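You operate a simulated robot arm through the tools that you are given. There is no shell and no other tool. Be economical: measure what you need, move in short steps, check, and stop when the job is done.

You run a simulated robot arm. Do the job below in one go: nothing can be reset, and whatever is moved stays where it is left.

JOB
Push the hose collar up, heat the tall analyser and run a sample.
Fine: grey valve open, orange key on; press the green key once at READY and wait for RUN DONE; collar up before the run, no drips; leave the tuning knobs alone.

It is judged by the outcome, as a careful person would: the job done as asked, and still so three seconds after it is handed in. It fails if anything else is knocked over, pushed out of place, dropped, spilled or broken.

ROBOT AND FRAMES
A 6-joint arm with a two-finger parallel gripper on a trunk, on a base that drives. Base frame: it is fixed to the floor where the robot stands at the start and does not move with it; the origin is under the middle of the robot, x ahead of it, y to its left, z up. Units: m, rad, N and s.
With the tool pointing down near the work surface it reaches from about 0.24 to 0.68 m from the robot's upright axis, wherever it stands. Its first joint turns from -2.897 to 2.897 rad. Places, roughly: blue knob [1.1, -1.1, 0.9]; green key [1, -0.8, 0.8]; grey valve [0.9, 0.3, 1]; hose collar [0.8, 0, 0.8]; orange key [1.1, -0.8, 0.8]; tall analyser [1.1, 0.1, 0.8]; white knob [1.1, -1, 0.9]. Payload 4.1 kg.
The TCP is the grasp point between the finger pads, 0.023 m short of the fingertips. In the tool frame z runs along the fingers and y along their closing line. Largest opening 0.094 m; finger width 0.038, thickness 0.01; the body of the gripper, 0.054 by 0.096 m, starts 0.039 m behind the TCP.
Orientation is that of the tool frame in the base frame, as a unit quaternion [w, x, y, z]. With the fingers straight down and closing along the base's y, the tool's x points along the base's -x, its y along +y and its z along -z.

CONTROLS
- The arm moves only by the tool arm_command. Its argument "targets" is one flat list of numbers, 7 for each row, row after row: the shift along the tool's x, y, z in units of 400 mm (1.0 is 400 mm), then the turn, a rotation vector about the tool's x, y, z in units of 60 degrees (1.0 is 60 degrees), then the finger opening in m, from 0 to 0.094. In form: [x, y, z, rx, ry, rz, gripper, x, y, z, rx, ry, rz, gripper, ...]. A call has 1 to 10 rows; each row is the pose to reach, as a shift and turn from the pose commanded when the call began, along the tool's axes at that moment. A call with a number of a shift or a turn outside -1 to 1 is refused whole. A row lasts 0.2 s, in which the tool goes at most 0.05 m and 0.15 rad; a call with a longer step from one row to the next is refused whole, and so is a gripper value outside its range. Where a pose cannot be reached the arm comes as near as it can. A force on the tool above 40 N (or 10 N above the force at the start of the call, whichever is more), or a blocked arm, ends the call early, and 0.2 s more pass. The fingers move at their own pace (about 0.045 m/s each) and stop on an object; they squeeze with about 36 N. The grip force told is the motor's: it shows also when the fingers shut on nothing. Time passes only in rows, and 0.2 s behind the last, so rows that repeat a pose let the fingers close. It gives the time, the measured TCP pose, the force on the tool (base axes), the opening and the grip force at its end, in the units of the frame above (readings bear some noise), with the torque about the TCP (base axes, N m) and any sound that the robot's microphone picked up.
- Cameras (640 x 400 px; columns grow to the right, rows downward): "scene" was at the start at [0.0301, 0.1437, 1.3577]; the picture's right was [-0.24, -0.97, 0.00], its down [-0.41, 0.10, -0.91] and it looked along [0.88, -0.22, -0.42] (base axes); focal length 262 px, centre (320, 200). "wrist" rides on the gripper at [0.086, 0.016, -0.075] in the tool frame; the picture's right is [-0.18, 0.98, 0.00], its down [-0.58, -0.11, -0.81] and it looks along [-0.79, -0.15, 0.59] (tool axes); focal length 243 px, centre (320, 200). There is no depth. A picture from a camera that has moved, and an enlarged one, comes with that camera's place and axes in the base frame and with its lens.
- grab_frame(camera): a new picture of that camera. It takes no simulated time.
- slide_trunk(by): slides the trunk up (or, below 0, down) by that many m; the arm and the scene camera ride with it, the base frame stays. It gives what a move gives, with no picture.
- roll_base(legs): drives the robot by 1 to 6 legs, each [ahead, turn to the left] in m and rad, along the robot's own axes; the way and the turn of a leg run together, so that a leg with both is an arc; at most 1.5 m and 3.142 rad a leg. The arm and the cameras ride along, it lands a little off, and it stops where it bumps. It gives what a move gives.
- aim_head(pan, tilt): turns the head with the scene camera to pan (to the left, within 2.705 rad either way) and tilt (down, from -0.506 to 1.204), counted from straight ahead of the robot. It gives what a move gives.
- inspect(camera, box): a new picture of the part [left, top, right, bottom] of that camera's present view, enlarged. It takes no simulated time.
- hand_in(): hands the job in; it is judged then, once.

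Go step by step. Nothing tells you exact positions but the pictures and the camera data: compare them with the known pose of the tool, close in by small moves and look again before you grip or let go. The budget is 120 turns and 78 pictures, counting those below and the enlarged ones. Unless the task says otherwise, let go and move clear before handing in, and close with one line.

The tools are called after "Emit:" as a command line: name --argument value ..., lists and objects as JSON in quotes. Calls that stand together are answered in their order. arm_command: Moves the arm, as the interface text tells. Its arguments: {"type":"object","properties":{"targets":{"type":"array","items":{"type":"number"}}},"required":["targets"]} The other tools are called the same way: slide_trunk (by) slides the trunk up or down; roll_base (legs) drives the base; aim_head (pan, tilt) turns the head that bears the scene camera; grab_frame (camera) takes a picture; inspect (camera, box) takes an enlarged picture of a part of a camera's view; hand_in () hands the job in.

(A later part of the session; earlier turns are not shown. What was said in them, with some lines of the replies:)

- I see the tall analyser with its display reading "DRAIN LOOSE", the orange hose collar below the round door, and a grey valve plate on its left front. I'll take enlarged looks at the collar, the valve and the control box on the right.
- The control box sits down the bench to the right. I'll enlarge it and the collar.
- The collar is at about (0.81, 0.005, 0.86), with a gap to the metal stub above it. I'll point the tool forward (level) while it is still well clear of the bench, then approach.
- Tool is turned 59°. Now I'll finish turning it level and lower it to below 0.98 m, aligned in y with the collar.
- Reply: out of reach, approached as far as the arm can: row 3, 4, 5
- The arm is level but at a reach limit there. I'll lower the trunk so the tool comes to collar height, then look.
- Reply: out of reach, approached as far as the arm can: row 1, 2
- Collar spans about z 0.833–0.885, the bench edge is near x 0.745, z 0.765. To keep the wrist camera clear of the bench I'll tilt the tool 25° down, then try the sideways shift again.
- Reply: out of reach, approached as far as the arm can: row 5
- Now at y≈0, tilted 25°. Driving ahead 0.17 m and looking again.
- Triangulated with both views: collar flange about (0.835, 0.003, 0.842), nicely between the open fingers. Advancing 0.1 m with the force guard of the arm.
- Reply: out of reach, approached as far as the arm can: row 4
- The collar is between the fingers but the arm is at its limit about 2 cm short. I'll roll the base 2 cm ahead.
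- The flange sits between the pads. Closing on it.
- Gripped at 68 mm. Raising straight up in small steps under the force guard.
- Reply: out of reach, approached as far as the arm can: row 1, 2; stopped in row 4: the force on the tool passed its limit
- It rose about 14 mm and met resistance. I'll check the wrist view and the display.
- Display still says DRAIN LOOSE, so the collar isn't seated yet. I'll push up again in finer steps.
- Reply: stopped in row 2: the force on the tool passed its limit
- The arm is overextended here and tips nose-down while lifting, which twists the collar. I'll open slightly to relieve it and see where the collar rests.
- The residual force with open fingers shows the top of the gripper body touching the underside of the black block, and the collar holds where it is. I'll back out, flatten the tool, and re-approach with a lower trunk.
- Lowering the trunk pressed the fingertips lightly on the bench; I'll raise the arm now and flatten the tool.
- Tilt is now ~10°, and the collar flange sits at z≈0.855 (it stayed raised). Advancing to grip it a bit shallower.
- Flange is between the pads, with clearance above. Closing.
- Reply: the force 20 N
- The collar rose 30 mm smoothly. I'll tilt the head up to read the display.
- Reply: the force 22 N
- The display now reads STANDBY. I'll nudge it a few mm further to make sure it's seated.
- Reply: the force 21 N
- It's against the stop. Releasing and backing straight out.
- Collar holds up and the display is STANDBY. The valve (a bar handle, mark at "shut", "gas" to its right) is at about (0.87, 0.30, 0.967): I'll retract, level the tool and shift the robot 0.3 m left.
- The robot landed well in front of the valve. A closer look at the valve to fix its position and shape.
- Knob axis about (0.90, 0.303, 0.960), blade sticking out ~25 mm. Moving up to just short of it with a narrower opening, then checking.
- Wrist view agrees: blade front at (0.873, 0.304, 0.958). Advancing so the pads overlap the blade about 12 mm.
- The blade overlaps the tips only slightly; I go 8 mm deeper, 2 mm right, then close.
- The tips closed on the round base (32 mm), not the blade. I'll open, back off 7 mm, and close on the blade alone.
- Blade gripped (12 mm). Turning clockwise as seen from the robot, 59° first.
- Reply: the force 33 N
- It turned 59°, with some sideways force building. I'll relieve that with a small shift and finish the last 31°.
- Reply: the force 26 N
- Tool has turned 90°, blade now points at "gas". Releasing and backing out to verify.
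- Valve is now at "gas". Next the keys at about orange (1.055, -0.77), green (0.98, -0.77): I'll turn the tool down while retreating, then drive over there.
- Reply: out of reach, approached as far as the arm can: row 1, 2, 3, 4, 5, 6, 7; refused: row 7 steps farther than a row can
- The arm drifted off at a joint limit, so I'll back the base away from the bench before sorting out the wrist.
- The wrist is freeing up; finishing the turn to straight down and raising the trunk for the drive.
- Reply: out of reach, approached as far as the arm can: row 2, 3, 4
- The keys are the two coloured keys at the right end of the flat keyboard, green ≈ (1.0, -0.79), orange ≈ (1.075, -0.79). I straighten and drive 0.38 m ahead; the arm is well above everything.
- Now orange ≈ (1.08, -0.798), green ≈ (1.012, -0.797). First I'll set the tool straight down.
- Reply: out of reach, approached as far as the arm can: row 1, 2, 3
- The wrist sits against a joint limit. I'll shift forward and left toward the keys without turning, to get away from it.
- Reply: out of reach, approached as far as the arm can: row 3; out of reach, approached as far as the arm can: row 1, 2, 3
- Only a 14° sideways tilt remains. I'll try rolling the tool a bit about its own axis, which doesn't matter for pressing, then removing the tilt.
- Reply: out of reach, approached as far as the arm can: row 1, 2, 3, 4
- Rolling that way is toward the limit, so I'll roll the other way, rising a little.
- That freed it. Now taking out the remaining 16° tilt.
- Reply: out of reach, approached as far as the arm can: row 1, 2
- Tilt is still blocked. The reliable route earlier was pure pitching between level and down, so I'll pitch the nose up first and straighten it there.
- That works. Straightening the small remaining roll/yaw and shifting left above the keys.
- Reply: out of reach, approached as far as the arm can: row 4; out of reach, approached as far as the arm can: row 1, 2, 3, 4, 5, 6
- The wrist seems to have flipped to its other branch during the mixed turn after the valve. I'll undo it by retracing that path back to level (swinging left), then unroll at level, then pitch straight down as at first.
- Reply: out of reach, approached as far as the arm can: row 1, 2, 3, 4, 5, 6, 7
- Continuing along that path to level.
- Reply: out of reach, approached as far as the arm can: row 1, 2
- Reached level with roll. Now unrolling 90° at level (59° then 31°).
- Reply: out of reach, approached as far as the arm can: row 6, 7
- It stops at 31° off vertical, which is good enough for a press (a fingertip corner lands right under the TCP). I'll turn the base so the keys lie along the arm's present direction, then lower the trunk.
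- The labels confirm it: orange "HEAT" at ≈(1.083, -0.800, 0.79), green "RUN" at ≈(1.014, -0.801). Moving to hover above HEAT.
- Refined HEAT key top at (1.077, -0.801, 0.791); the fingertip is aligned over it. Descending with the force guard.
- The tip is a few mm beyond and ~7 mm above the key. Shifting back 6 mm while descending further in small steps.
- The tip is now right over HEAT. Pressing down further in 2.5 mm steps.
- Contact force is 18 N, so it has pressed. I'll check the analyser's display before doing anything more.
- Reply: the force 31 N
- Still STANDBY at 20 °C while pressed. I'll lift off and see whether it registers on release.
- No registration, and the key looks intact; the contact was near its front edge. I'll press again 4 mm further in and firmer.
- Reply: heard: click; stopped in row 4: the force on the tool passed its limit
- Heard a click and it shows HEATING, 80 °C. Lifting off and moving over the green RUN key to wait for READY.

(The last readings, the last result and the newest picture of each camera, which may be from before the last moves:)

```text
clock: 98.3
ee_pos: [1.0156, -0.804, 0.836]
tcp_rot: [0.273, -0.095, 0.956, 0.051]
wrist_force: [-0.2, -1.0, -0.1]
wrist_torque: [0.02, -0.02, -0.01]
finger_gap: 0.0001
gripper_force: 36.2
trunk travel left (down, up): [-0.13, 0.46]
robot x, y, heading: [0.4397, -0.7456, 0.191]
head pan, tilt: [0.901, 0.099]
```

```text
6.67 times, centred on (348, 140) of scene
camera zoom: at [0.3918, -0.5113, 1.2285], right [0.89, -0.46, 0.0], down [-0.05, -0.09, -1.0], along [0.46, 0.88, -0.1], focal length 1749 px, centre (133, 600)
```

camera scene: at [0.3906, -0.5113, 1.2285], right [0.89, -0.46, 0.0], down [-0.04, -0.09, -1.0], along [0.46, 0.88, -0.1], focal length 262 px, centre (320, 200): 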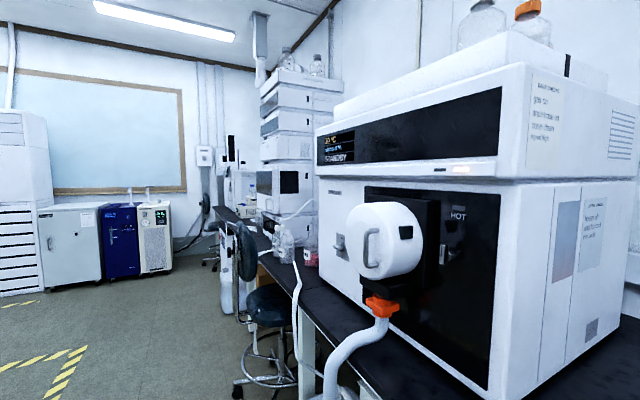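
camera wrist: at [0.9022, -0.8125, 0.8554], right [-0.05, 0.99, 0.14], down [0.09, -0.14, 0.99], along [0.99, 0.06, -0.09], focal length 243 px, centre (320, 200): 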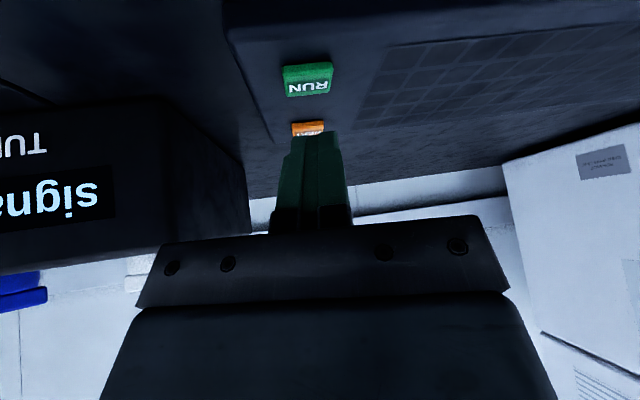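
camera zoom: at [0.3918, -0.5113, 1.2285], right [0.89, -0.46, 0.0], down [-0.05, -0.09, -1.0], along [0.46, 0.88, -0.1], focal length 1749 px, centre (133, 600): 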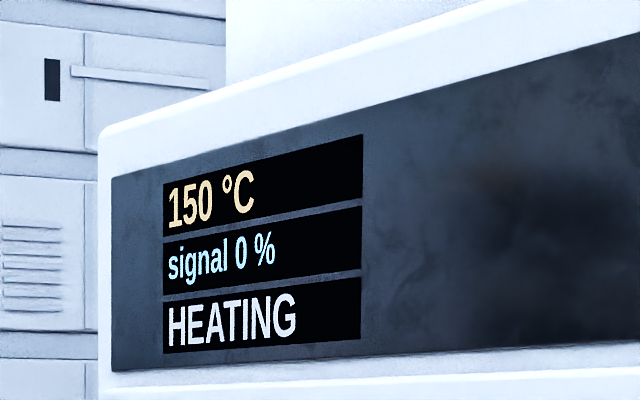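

Aligned over RUN, at 150 °C and climbing. Waiting.

Emit:
arm_command --targets '[0, 0, 0, 0, 0, 0, 0, 0, 0, 0, 0, 0, 0, 0, 0, 0, 0, 0, 0, 0, 0, 0, 0, 0, 0, 0, 0, 0, 0, 0, 0, 0, 0, 0, 0, 0, 0, 0, 0, 0, 0, 0, 0, 0, 0, 0, 0, 0, 0, 0, 0, 0, 0, 0, 0, 0, 0, 0, 0, 0, 0, 0, 0, 0, 0, 0, 0, 0, 0, 0]'

Emit:
arm_command --targets '[0, 0, 0, 0, 0, 0, 0, 0, 0, 0, 0, 0, 0, 0, 0, 0, 0, 0, 0, 0, 0, 0, 0, 0, 0, 0, 0, 0, 0, 0, 0, 0, 0, 0, 0, 0, 0, 0, 0, 0, 0, 0, 0, 0, 0, 0, 0, 0, 0, 0, 0, 0, 0, 0, 0, 0, 0, 0, 0, 0, 0, 0, 0, 0, 0, 0, 0, 0, 0, 0]'

Emit:
inspect --camera "scene" --box '[300, 110, 396, 170]'

```text
clock: 100.5
ee_pos: [1.0158, -0.8039, 0.8371]
tcp_rot: [0.273, -0.094, 0.956, 0.052]
wrist_force: [-0.4, -0.1, 0.5]
wrist_torque: [-0.01, 0.01, 0.01]
finger_gap: 0.0
gripper_force: 36.4
trunk travel left (down, up): [-0.13, 0.46]
robot x, y, heading: [0.4392, -0.7401, 0.188]
head pan, tilt: [0.901, 0.099]
```

```text
clock: 102.7
ee_pos: [1.0159, -0.8042, 0.8367]
tcp_rot: [0.273, -0.095, 0.956, 0.052]
wrist_force: [-0.5, -0.1, 1.0]
wrist_torque: [0.0, -0.02, 0.01]
finger_gap: 0.0
gripper_force: 36.2
trunk travel left (down, up): [-0.13, 0.46]
robot x, y, heading: [0.4401, -0.7406, 0.189]
head pan, tilt: [0.901, 0.099]
```

```text
6.67 times, centred on (348, 140) of scene
camera zoom: at [0.3918, -0.5114, 1.2285], right [0.89, -0.46, 0.0], down [-0.05, -0.09, -1.0], along [0.46, 0.88, -0.1], focal length 1749 px, centre (133, 600)
```

zoom: 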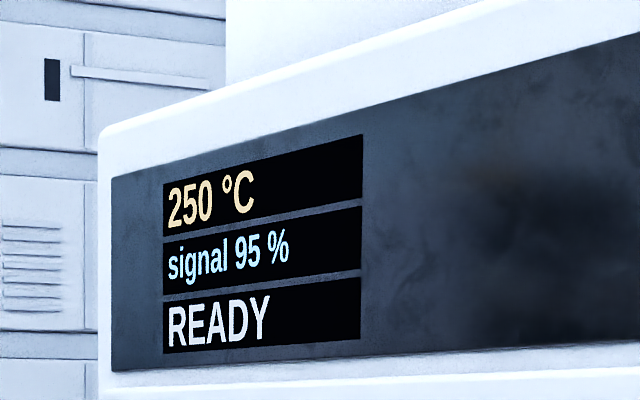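

READY at 250 °C, signal 95 %. Pressing RUN once, firmly, until the click.

Emit:
arm_command --targets '[0.0157, -0.0016, 0.0256, 0, 0, 0, 0, 0.0313, -0.0032, 0.0511, 0, 0, 0, 0, 0.0392, -0.004, 0.0639, 0, 0, 0, 0, 0.0444, -0.0045, 0.0724, 0, 0, 0, 0, 0.0496, -0.005, 0.081, 0, 0, 0, 0, 0.0548, -0.0055, 0.0895, 0, 0, 0, 0]'

```text
clock: 104.1
ee_pos: [1.0172, -0.8044, 0.8051]
tcp_rot: [0.282, -0.095, 0.953, 0.049]
wrist_force: [-13.9, 1.3, 14.8]
wrist_torque: [0.02, 0.43, -0.08]
finger_gap: 0.0
gripper_force: 35.7
trunk travel left (down, up): [-0.13, 0.46]
robot x, y, heading: [0.4399, -0.7464, 0.19]
head pan, tilt: [0.901, 0.099]
heard: click
stopped in row 6: the force on the tool passed its limit (the readings are from after the stop); the commanded pose is now the measured one
```

Click heard. Lifting clear and checking the display.

Emit:
arm_command --targets '[-0.0157, 0.0016, -0.0256, 0, 0, 0, 0, -0.04, 0.004, -0.065, 0, 0, 0, 0, -0.08, 0.008, -0.13, 0, 0, 0, 0, -0.13, 0.013, -0.21, 0, 0, 0, 0]'

Emit:
inspect --camera "scene" --box '[300, 110, 396, 170]'

```text
clock: 105.1
ee_pos: [1.0156, -0.8041, 0.8992]
tcp_rot: [0.28, -0.094, 0.954, 0.05]
wrist_force: [0.3, -0.5, 0.9]
wrist_torque: [-0.02, 0.02, -0.01]
finger_gap: 0.0002
gripper_force: 36.2
trunk travel left (down, up): [-0.13, 0.46]
robot x, y, heading: [0.4384, -0.7469, 0.195]
head pan, tilt: [0.901, 0.099]
```

```text
6.67 times, centred on (348, 140) of scene
camera zoom: at [0.3921, -0.5114, 1.2285], right [0.89, -0.46, 0.0], down [-0.05, -0.09, -0.99], along [0.46, 0.88, -0.1], focal length 1749 px, centre (133, 600)
```

zoom: 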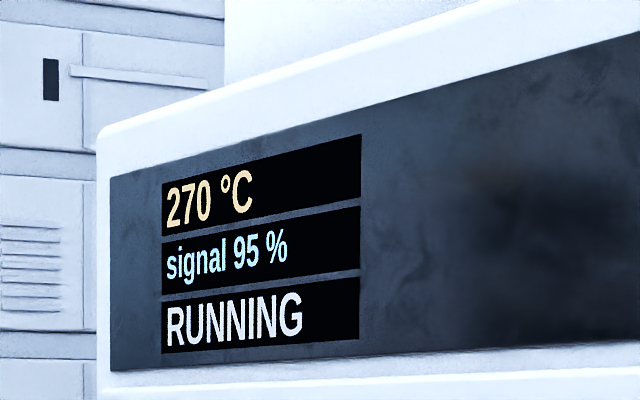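

It is RUNNING. The arm is clear above the bench; I wait for RUN DONE.

Emit:
arm_command --targets '[0, 0, 0, 0, 0, 0, 0, 0, 0, 0, 0, 0, 0, 0, 0, 0, 0, 0, 0, 0, 0, 0, 0, 0, 0, 0, 0, 0, 0, 0, 0, 0, 0, 0, 0, 0, 0, 0, 0, 0, 0, 0, 0, 0, 0, 0, 0, 0, 0, 0, 0, 0, 0, 0, 0, 0, 0, 0, 0, 0, 0, 0, 0, 0, 0, 0, 0, 0, 0, 0]'

Emit:
arm_command --targets '[0, 0, 0, 0, 0, 0, 0, 0, 0, 0, 0, 0, 0, 0, 0, 0, 0, 0, 0, 0, 0, 0, 0, 0, 0, 0, 0, 0, 0, 0, 0, 0, 0, 0, 0, 0, 0, 0, 0, 0, 0, 0, 0, 0, 0, 0, 0, 0, 0, 0, 0, 0, 0, 0, 0, 0, 0, 0, 0, 0, 0, 0, 0, 0, 0, 0, 0, 0, 0, 0]'

Emit:
arm_command --targets '[0, 0, 0, 0, 0, 0, 0, 0, 0, 0, 0, 0, 0, 0, 0, 0, 0, 0, 0, 0, 0, 0, 0, 0, 0, 0, 0, 0, 0, 0, 0, 0, 0, 0, 0, 0, 0, 0, 0, 0, 0, 0, 0, 0, 0, 0, 0, 0, 0, 0, 0, 0, 0, 0, 0, 0, 0, 0, 0, 0, 0, 0, 0, 0, 0, 0, 0, 0, 0, 0]'

Emit:
grab_frame --camera "scene"

Emit:
inspect --camera "scene" --box '[300, 110, 396, 170]'

```text
clock: 107.3
ee_pos: [1.0169, -0.8045, 0.8993]
tcp_rot: [0.28, -0.095, 0.954, 0.05]
wrist_force: [-0.2, -0.9, -0.1]
wrist_torque: [-0.01, 0.01, -0.02]
finger_gap: 0.0
gripper_force: 36.0
trunk travel left (down, up): [-0.13, 0.46]
robot x, y, heading: [0.4367, -0.7462, 0.188]
head pan, tilt: [0.901, 0.099]
```

```text
clock: 109.5
ee_pos: [1.0168, -0.8044, 0.9005]
tcp_rot: [0.279, -0.094, 0.954, 0.049]
wrist_force: [-0.5, 0.3, 1.2]
wrist_torque: [0.01, 0.0, 0.0]
finger_gap: 0.0
gripper_force: 36.0
trunk travel left (down, up): [-0.13, 0.46]
robot x, y, heading: [0.44, -0.7424, 0.191]
head pan, tilt: [0.901, 0.099]
```

```text
clock: 111.7
ee_pos: [1.0164, -0.8044, 0.8995]
tcp_rot: [0.28, -0.095, 0.954, 0.049]
wrist_force: [-0.6, -0.1, -0.2]
wrist_torque: [0.0, 0.02, -0.03]
finger_gap: 0.0
gripper_force: 35.8
trunk travel left (down, up): [-0.13, 0.46]
robot x, y, heading: [0.4403, -0.7415, 0.194]
head pan, tilt: [0.901, 0.099]
```

```text
12 pictures are left
camera scene: at [0.3919, -0.5113, 1.2285], right [0.89, -0.46, 0.0], down [-0.05, -0.09, -1.0], along [0.46, 0.88, -0.1], focal length 262 px, centre (320, 200)
```

scene: 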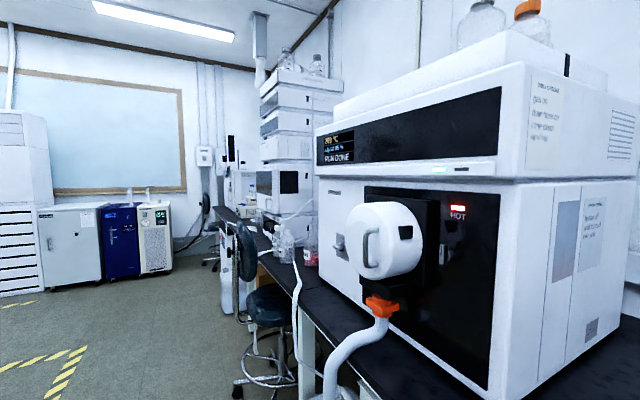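

```text
6.67 times, centred on (348, 140) of scene
camera zoom: at [0.3919, -0.5113, 1.2285], right [0.89, -0.46, 0.0], down [-0.05, -0.09, -1.0], along [0.46, 0.88, -0.1], focal length 1749 px, centre (133, 600)
```

zoom: 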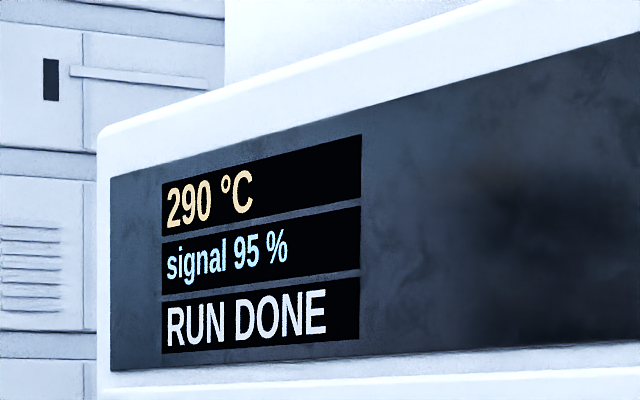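

The display reads RUN DONE, the collar is still up, and the arm is clear above the bench. Handing in.

Emit:
hand_in

```text
The job is handed in.
```

The sample run is finished and the display reads RUN DONE: collar up, grey valve on gas, orange key on, green key pressed once at READY, no drips seen and the tuning knobs left alone.
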